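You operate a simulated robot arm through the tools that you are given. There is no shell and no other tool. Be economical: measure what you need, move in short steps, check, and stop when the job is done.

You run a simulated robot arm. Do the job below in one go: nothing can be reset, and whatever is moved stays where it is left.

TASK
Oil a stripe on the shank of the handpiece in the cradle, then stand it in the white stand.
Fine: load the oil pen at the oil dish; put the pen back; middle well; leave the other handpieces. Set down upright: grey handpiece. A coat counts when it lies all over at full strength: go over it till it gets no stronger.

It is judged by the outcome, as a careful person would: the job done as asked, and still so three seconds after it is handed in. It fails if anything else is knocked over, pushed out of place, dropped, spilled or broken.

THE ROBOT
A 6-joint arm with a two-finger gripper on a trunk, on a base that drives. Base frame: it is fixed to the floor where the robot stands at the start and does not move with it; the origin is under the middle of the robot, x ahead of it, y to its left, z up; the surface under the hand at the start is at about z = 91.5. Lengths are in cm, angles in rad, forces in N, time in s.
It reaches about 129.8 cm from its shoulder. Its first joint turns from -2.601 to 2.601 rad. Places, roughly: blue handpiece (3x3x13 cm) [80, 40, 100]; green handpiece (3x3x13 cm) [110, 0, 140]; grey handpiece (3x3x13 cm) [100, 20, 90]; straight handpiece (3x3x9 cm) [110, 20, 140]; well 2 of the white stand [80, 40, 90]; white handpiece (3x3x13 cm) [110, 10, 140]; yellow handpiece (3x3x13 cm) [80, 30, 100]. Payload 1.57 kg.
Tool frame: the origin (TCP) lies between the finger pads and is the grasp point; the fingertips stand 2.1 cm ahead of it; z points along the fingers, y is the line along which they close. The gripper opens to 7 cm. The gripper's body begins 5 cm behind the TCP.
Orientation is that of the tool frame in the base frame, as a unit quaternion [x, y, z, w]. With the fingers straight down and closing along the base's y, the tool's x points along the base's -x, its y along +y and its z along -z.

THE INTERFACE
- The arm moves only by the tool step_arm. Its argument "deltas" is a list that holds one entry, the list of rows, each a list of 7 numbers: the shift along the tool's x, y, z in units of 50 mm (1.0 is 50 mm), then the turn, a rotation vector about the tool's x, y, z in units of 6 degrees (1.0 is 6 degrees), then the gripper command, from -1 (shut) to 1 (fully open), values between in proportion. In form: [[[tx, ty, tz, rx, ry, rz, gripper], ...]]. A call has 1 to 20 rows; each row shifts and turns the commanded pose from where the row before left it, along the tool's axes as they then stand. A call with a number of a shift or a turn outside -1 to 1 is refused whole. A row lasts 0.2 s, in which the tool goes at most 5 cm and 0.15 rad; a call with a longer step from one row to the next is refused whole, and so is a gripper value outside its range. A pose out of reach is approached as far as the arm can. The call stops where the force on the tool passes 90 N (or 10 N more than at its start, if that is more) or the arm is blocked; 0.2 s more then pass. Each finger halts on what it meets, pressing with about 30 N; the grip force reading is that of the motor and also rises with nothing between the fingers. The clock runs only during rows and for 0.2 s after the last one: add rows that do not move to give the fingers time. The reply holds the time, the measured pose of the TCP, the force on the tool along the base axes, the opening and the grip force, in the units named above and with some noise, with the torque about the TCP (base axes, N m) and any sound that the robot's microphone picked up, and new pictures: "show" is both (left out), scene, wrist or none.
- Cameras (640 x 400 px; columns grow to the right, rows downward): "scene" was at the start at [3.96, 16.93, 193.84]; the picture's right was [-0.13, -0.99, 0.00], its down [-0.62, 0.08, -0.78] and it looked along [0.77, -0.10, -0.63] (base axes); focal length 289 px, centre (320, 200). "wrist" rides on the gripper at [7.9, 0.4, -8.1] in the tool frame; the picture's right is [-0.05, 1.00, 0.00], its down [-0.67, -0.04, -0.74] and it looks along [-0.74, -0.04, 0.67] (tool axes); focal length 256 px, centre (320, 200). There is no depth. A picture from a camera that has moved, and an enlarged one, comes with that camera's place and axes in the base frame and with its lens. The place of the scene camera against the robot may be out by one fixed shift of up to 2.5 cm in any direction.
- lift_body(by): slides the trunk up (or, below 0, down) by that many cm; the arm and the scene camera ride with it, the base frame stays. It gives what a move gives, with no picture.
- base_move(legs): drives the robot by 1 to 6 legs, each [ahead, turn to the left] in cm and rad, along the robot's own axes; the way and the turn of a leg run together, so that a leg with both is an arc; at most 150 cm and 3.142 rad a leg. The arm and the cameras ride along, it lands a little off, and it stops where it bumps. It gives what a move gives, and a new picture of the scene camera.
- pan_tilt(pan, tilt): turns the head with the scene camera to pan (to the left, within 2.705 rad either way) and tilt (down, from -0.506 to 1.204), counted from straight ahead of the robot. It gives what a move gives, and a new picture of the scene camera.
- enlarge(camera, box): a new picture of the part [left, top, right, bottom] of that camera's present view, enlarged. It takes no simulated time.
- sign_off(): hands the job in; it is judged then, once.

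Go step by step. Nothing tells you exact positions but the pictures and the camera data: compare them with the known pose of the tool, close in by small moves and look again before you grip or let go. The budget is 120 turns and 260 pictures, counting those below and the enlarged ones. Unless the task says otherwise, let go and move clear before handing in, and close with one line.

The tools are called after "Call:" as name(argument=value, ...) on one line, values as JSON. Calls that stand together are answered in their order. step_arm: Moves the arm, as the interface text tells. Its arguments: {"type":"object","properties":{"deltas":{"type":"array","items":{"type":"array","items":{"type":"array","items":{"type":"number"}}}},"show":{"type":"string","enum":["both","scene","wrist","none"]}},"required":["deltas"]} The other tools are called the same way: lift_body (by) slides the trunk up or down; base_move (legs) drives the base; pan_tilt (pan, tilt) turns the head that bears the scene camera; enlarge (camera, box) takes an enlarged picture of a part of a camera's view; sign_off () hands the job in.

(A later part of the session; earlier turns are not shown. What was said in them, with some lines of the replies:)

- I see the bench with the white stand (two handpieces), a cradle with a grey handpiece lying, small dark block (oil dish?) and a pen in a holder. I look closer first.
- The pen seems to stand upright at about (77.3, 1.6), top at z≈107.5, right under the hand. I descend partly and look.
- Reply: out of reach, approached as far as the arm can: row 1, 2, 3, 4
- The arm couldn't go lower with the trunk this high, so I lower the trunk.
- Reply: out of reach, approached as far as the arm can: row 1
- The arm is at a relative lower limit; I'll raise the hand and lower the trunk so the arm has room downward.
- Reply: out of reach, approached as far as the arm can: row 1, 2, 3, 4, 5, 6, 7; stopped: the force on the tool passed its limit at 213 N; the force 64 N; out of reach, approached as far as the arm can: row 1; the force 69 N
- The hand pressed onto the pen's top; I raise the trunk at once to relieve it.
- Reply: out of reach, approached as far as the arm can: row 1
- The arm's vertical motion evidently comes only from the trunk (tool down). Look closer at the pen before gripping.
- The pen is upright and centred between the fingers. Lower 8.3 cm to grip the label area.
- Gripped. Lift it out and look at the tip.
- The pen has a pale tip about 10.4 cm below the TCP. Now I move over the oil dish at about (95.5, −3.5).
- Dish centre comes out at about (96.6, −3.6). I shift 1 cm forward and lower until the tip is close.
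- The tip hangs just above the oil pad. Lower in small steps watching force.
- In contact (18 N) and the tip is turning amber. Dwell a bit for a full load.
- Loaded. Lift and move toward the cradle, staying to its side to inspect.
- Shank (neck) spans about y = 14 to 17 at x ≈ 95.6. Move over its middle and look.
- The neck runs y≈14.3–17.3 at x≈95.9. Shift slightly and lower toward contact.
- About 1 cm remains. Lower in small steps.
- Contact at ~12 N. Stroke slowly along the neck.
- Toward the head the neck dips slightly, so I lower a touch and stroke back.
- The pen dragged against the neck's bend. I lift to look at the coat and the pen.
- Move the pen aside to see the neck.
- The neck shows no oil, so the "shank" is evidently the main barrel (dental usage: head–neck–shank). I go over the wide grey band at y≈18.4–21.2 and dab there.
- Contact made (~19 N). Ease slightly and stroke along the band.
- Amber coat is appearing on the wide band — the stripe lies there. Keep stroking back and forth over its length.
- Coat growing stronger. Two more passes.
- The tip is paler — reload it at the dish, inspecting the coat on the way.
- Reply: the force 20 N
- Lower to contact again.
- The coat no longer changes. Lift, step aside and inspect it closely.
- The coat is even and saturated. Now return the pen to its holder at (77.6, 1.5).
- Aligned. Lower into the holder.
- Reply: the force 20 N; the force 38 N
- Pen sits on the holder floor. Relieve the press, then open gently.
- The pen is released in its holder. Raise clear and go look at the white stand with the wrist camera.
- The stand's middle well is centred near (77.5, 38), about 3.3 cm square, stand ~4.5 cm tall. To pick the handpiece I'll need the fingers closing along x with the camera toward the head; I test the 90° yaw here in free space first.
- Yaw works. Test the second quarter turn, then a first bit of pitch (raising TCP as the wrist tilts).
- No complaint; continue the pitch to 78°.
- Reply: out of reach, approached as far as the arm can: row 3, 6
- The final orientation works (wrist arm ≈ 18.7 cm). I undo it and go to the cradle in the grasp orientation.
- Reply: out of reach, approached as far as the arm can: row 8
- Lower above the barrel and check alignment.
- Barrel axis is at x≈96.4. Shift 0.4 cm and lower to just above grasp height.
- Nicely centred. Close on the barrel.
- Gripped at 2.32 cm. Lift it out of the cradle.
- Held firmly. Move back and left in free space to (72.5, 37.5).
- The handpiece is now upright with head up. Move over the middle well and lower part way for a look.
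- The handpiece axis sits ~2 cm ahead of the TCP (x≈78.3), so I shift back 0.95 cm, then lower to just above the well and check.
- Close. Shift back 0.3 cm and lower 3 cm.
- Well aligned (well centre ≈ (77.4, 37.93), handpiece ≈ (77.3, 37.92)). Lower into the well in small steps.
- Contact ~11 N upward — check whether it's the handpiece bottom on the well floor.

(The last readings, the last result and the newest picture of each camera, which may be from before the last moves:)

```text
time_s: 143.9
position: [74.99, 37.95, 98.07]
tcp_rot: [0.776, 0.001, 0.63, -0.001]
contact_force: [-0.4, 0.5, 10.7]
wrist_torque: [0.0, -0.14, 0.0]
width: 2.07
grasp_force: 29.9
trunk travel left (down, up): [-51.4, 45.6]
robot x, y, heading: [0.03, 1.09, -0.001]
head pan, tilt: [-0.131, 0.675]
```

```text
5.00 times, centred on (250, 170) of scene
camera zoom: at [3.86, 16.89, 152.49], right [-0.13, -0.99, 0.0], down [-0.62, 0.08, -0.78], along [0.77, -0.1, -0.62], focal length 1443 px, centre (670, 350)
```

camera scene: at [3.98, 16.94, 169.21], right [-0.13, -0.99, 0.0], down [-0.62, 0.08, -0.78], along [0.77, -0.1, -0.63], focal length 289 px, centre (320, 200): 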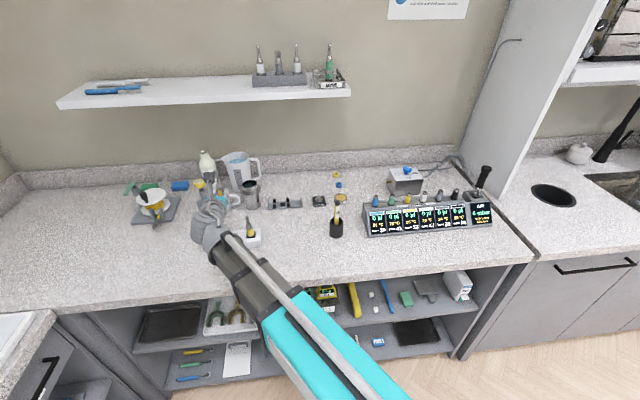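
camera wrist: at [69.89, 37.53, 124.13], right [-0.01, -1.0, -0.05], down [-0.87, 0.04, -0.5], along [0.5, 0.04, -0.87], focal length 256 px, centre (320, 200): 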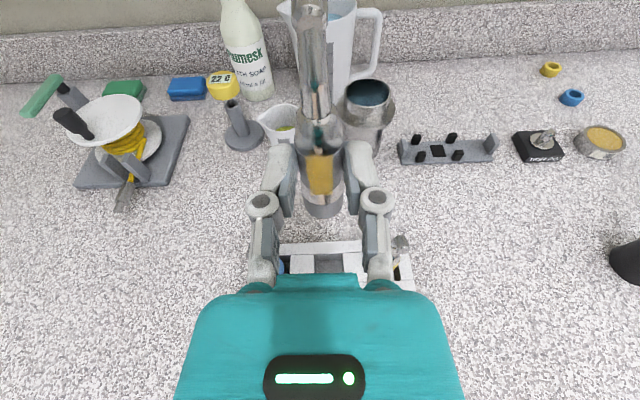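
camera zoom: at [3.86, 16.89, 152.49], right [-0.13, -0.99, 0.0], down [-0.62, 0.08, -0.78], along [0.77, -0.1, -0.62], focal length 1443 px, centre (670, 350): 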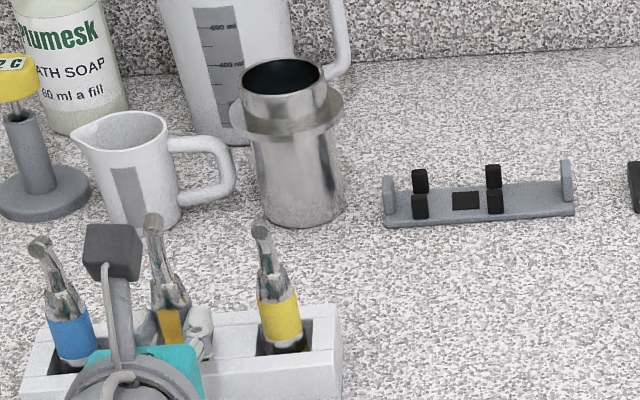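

The handpiece sits as deep as its neighbours. Relieve the press and open just enough.

Call:
lift_body(by=0.1)

Call:
step_arm(deltas=[[[0, 0, 0, 0, 0, 0, -0.35], [0, 0, 0, 0, 0, 0, -0.2], [0, 0, 0, 0, 0, 0, 0], [0, 0, 0, 0, 0, 0, 0.1], [0, 0, 0, 0, 0, 0, 0.1]]])

Call:
enlarge(camera="wrist", box=[220, 100, 420, 260])

Call:
enlarge(camera="scene", box=[210, 130, 290, 210])

```text
time_s: 144.4
position: [74.92, 37.96, 98.23]
tcp_rot: [0.777, 0.0, 0.63, 0.0]
contact_force: [-0.9, 0.3, 3.7]
wrist_torque: [0.01, 0.05, -0.03]
width: 2.07
grasp_force: 29.9
trunk travel left (down, up): [-51.5, 45.5]
robot x, y, heading: [-0.02, 0.97, 0.0]
head pan, tilt: [-0.131, 0.675]
```

```text
time_s: 145.7
position: [74.99, 37.96, 98.05]
tcp_rot: [0.777, 0.0, 0.63, 0.0]
contact_force: [0.7, 0.3, -0.5]
wrist_torque: [-0.01, 0.03, 0.03]
width: 3.87
grasp_force: 0.1
trunk travel left (down, up): [-51.5, 45.5]
robot x, y, heading: [0.22, 1.21, 0.002]
head pan, tilt: [-0.131, 0.675]
camera scene: at [3.97, 16.93, 152.56], right [-0.13, -0.99, 0.0], down [-0.62, 0.08, -0.78], along [0.77, -0.1, -0.63], focal length 289 px, centre (320, 200)
camera wrist: at [68.66, 37.44, 107.48], right [-0.01, -1.0, -0.05], down [-0.87, 0.04, -0.5], along [0.5, 0.04, -0.87], focal length 256 px, centre (320, 200)
```

scene: 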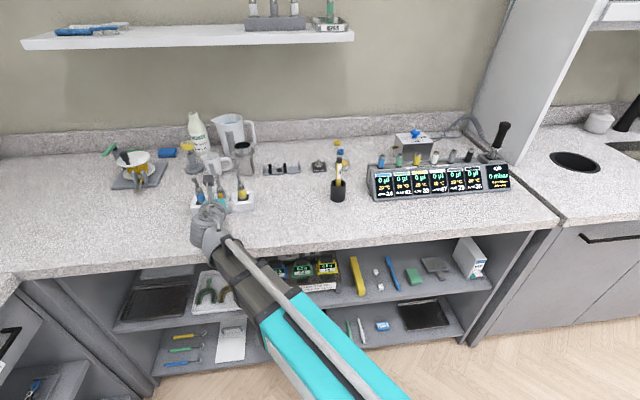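
wrist: 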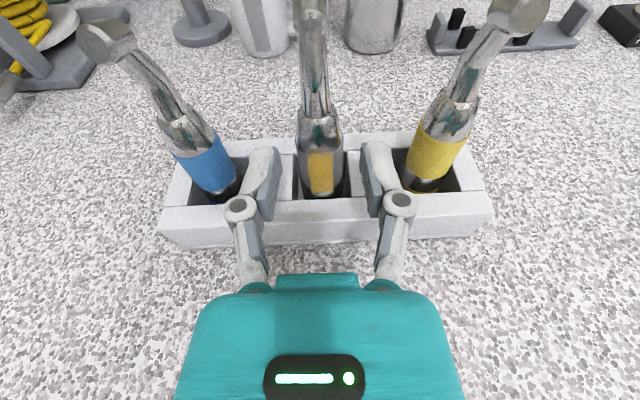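

```text
2.50 times, centred on (320, 180) of wrist
camera zoom: at [68.66, 37.44, 107.48], right [-0.01, -1.0, -0.05], down [-0.87, 0.04, -0.5], along [0.5, 0.04, -0.87], focal length 640 px, centre (320, 250)
```

zoom: 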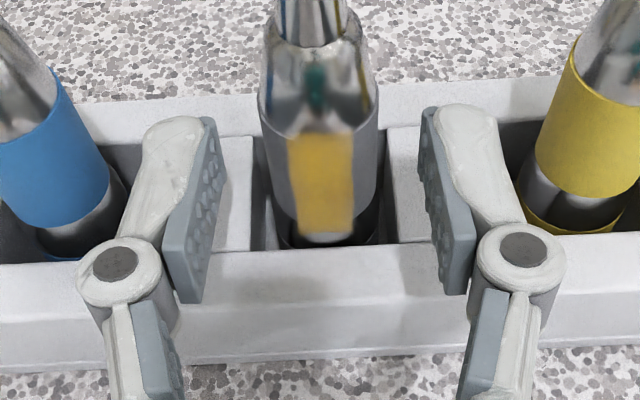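

```text
5.00 times, centred on (250, 170) of scene
camera zoom: at [3.97, 16.93, 152.56], right [-0.13, -0.99, 0.0], down [-0.62, 0.08, -0.78], along [0.77, -0.1, -0.63], focal length 1443 px, centre (670, 350)
```

zoom: 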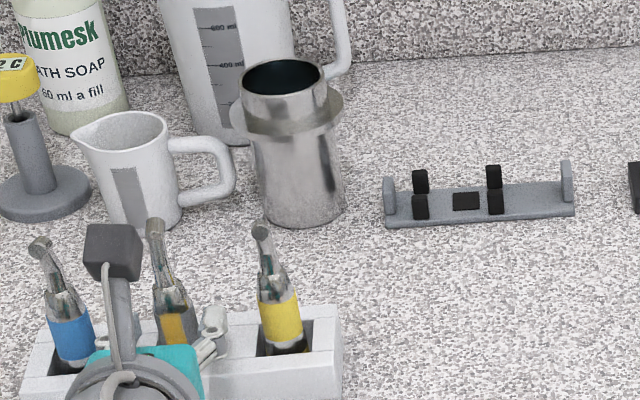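

It stands by itself. Back the hand straight out, then raise.

Call:
step_arm(deltas=[[[-0.042, 0, -0.196, 0, 0, 0, 0.1], [-0.042, 0, -0.196, 0, 0, 0, 0.1], [-0.042, 0, -0.196, 0, 0, 0, 0.1], [-0.042, 0, -0.196, 0, 0, 0, 0.1], [-0.042, 0, -0.196, 0, 0, 0, 0.1], [-0.042, 0, -0.196, 0, 0, 0, 0.1], [-0.042, 0, -0.196, 0, 0, 0, 0.1], [0, 0, 0, 0, 0, 0, 0.1]]])

Call:
enlarge(camera="wrist", box=[200, 0, 440, 200])

```text
time_s: 147.4
position: [67.98, 37.79, 98.13]
tcp_rot: [0.776, 0.0, 0.63, 0.0]
contact_force: [-0.1, -0.6, 0.1]
wrist_torque: [0.03, -0.02, -0.02]
width: 3.85
grasp_force: 0.1
trunk travel left (down, up): [-51.5, 45.5]
robot x, y, heading: [0.2, 1.32, -0.0]
head pan, tilt: [-0.131, 0.675]
camera scene: at [3.96, 16.93, 152.56], right [-0.13, -0.99, 0.0], down [-0.62, 0.08, -0.78], along [0.77, -0.1, -0.63], focal length 289 px, centre (320, 200)
camera wrist: at [61.63, 37.42, 107.48], right [-0.01, -1.0, -0.05], down [-0.87, 0.04, -0.5], along [0.5, 0.04, -0.87], focal length 256 px, centre (320, 200)
```

scene: 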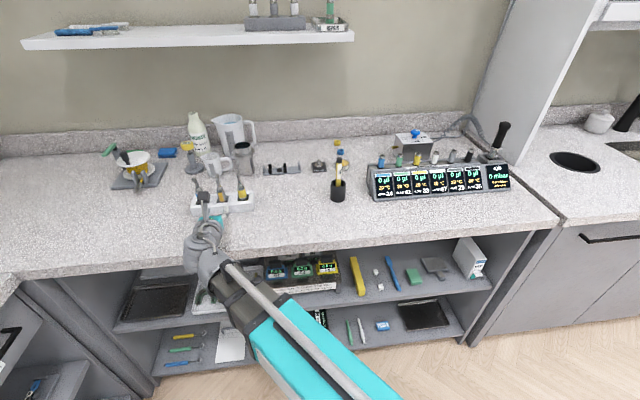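
wrist: 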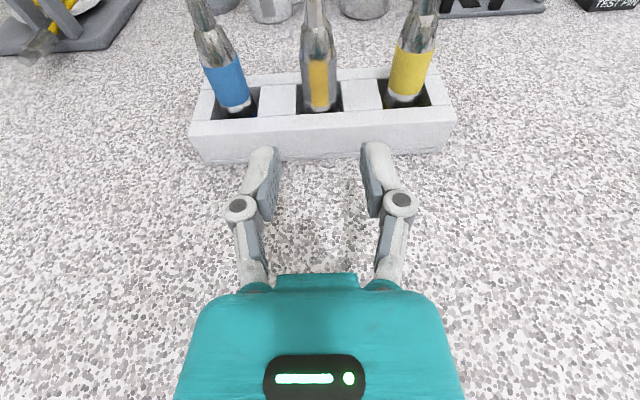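

```text
2.00 times, centred on (320, 100) of wrist
camera zoom: at [61.63, 37.42, 107.48], right [-0.01, -1.0, -0.05], down [-0.87, 0.04, -0.5], along [0.5, 0.04, -0.87], focal length 512 px, centre (320, 400)
```

zoom: 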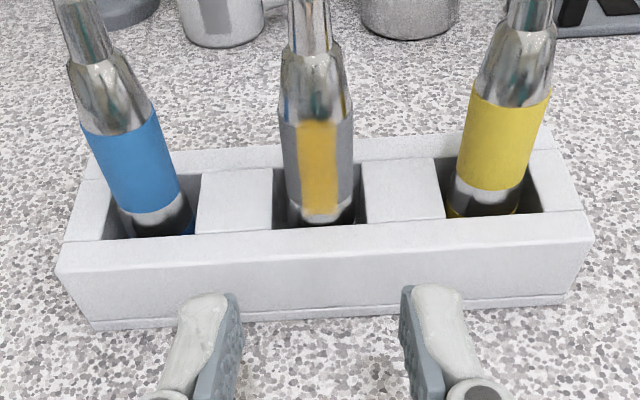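

It stands upright, coat intact. Raise clear and do a last check.

Call:
lift_body(by=20)

Call:
step_arm(deltas=[[[0, 0.6, 0, 0, 0, 0, 0.1], [0, 0.6, 0, 0, 0, 0, 0.1], [0, 0.6, 0, 0, 0, 0, 0.1], [0, 0.6, 0, 0, 0, 0, 0.1], [0, 0.6, 0, 0, 0, 0, 0.1], [0, 0.6, 0, 0, 0, 0, 0.1], [0, 0, 0, 0, 0, 0, 0.1]]])

Call:
enlarge(camera="scene", box=[190, 180, 360, 290])

Call:
enlarge(camera="scene", box=[205, 220, 285, 290])

```text
time_s: 149.6
position: [68.0, 37.95, 118.05]
tcp_rot: [0.777, -0.001, 0.63, 0.001]
contact_force: [0.1, -0.4, 1.0]
wrist_torque: [-0.03, 0.0, 0.01]
width: 3.84
grasp_force: 0.0
trunk travel left (down, up): [-71.5, 25.5]
robot x, y, heading: [0.21, 1.53, -0.002]
head pan, tilt: [-0.131, 0.675]
```

```text
time_s: 151.2
position: [68.28, 20.0, 118.05]
tcp_rot: [0.777, 0.0, 0.629, -0.001]
contact_force: [-0.2, -0.1, -0.6]
wrist_torque: [-0.01, 0.03, 0.02]
width: 3.85
grasp_force: 0.1
out of reach, approached as far as the arm can: row 6
trunk travel left (down, up): [-71.5, 25.5]
robot x, y, heading: [0.2, 1.16, -0.005]
head pan, tilt: [-0.131, 0.675]
camera scene: at [3.96, 16.9, 172.56], right [-0.13, -0.99, 0.0], down [-0.62, 0.08, -0.78], along [0.77, -0.1, -0.63], focal length 289 px, centre (320, 200)
camera wrist: at [61.97, 19.52, 127.48], right [-0.01, -1.0, -0.05], down [-0.87, 0.04, -0.5], along [0.5, 0.04, -0.87], focal length 256 px, centre (320, 200)
```

scene: 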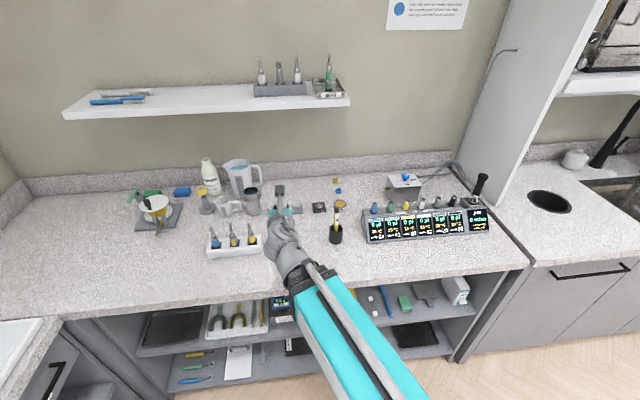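
wrist: 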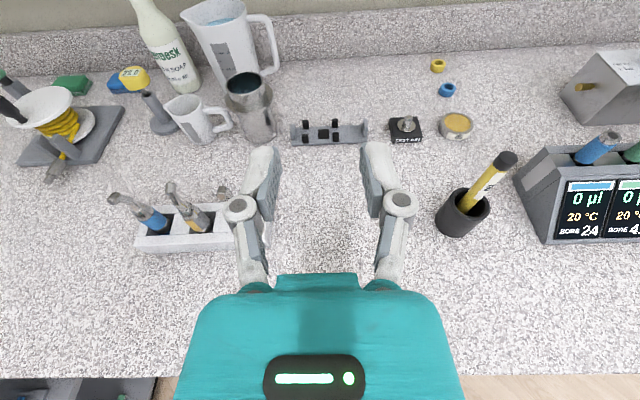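

```text
3.64 times, centred on (275, 235) of scene
camera zoom: at [3.96, 16.9, 172.56], right [-0.13, -0.99, 0.0], down [-0.62, 0.08, -0.78], along [0.77, -0.1, -0.63], focal length 1050 px, centre (484, 73)
```

zoom: 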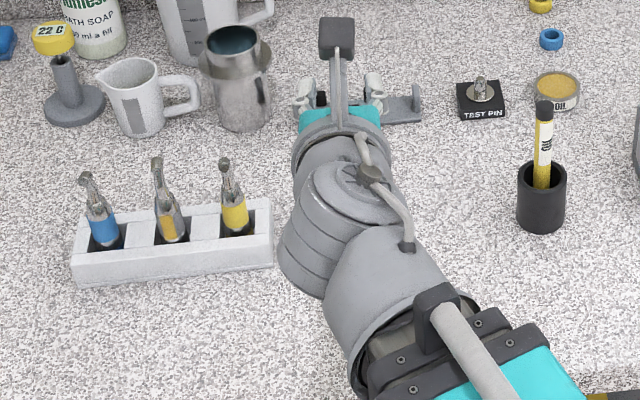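

```text
5.71 times, centred on (245, 255) of scene
camera zoom: at [3.96, 16.9, 172.56], right [-0.13, -0.99, 0.0], down [-0.62, 0.08, -0.78], along [0.77, -0.1, -0.63], focal length 1650 px, centre (749, -114)
```

zoom: 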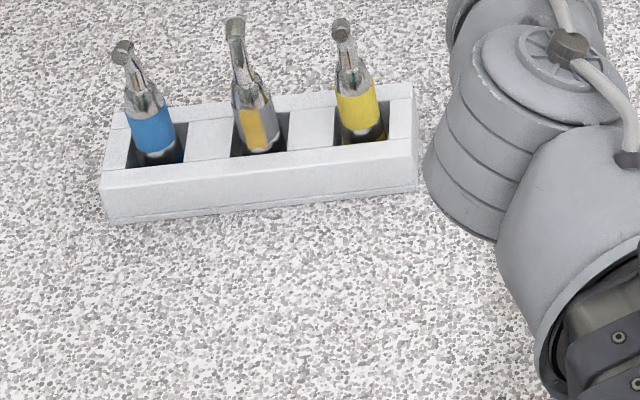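

The grey handpiece stands in the middle well with its oil stripe intact. The pen is back in its holder and nothing else looks disturbed, so I hand in now.

Call:
sign_off()

```text
The job is handed in.
```

I oiled the stripe on the grey handpiece's shank until it got no stronger, stood it upright in the middle well of the white stand, and put the oil pen back in its holder; the pen tip also touched the bare metal neck first, leaving no oil I could see.
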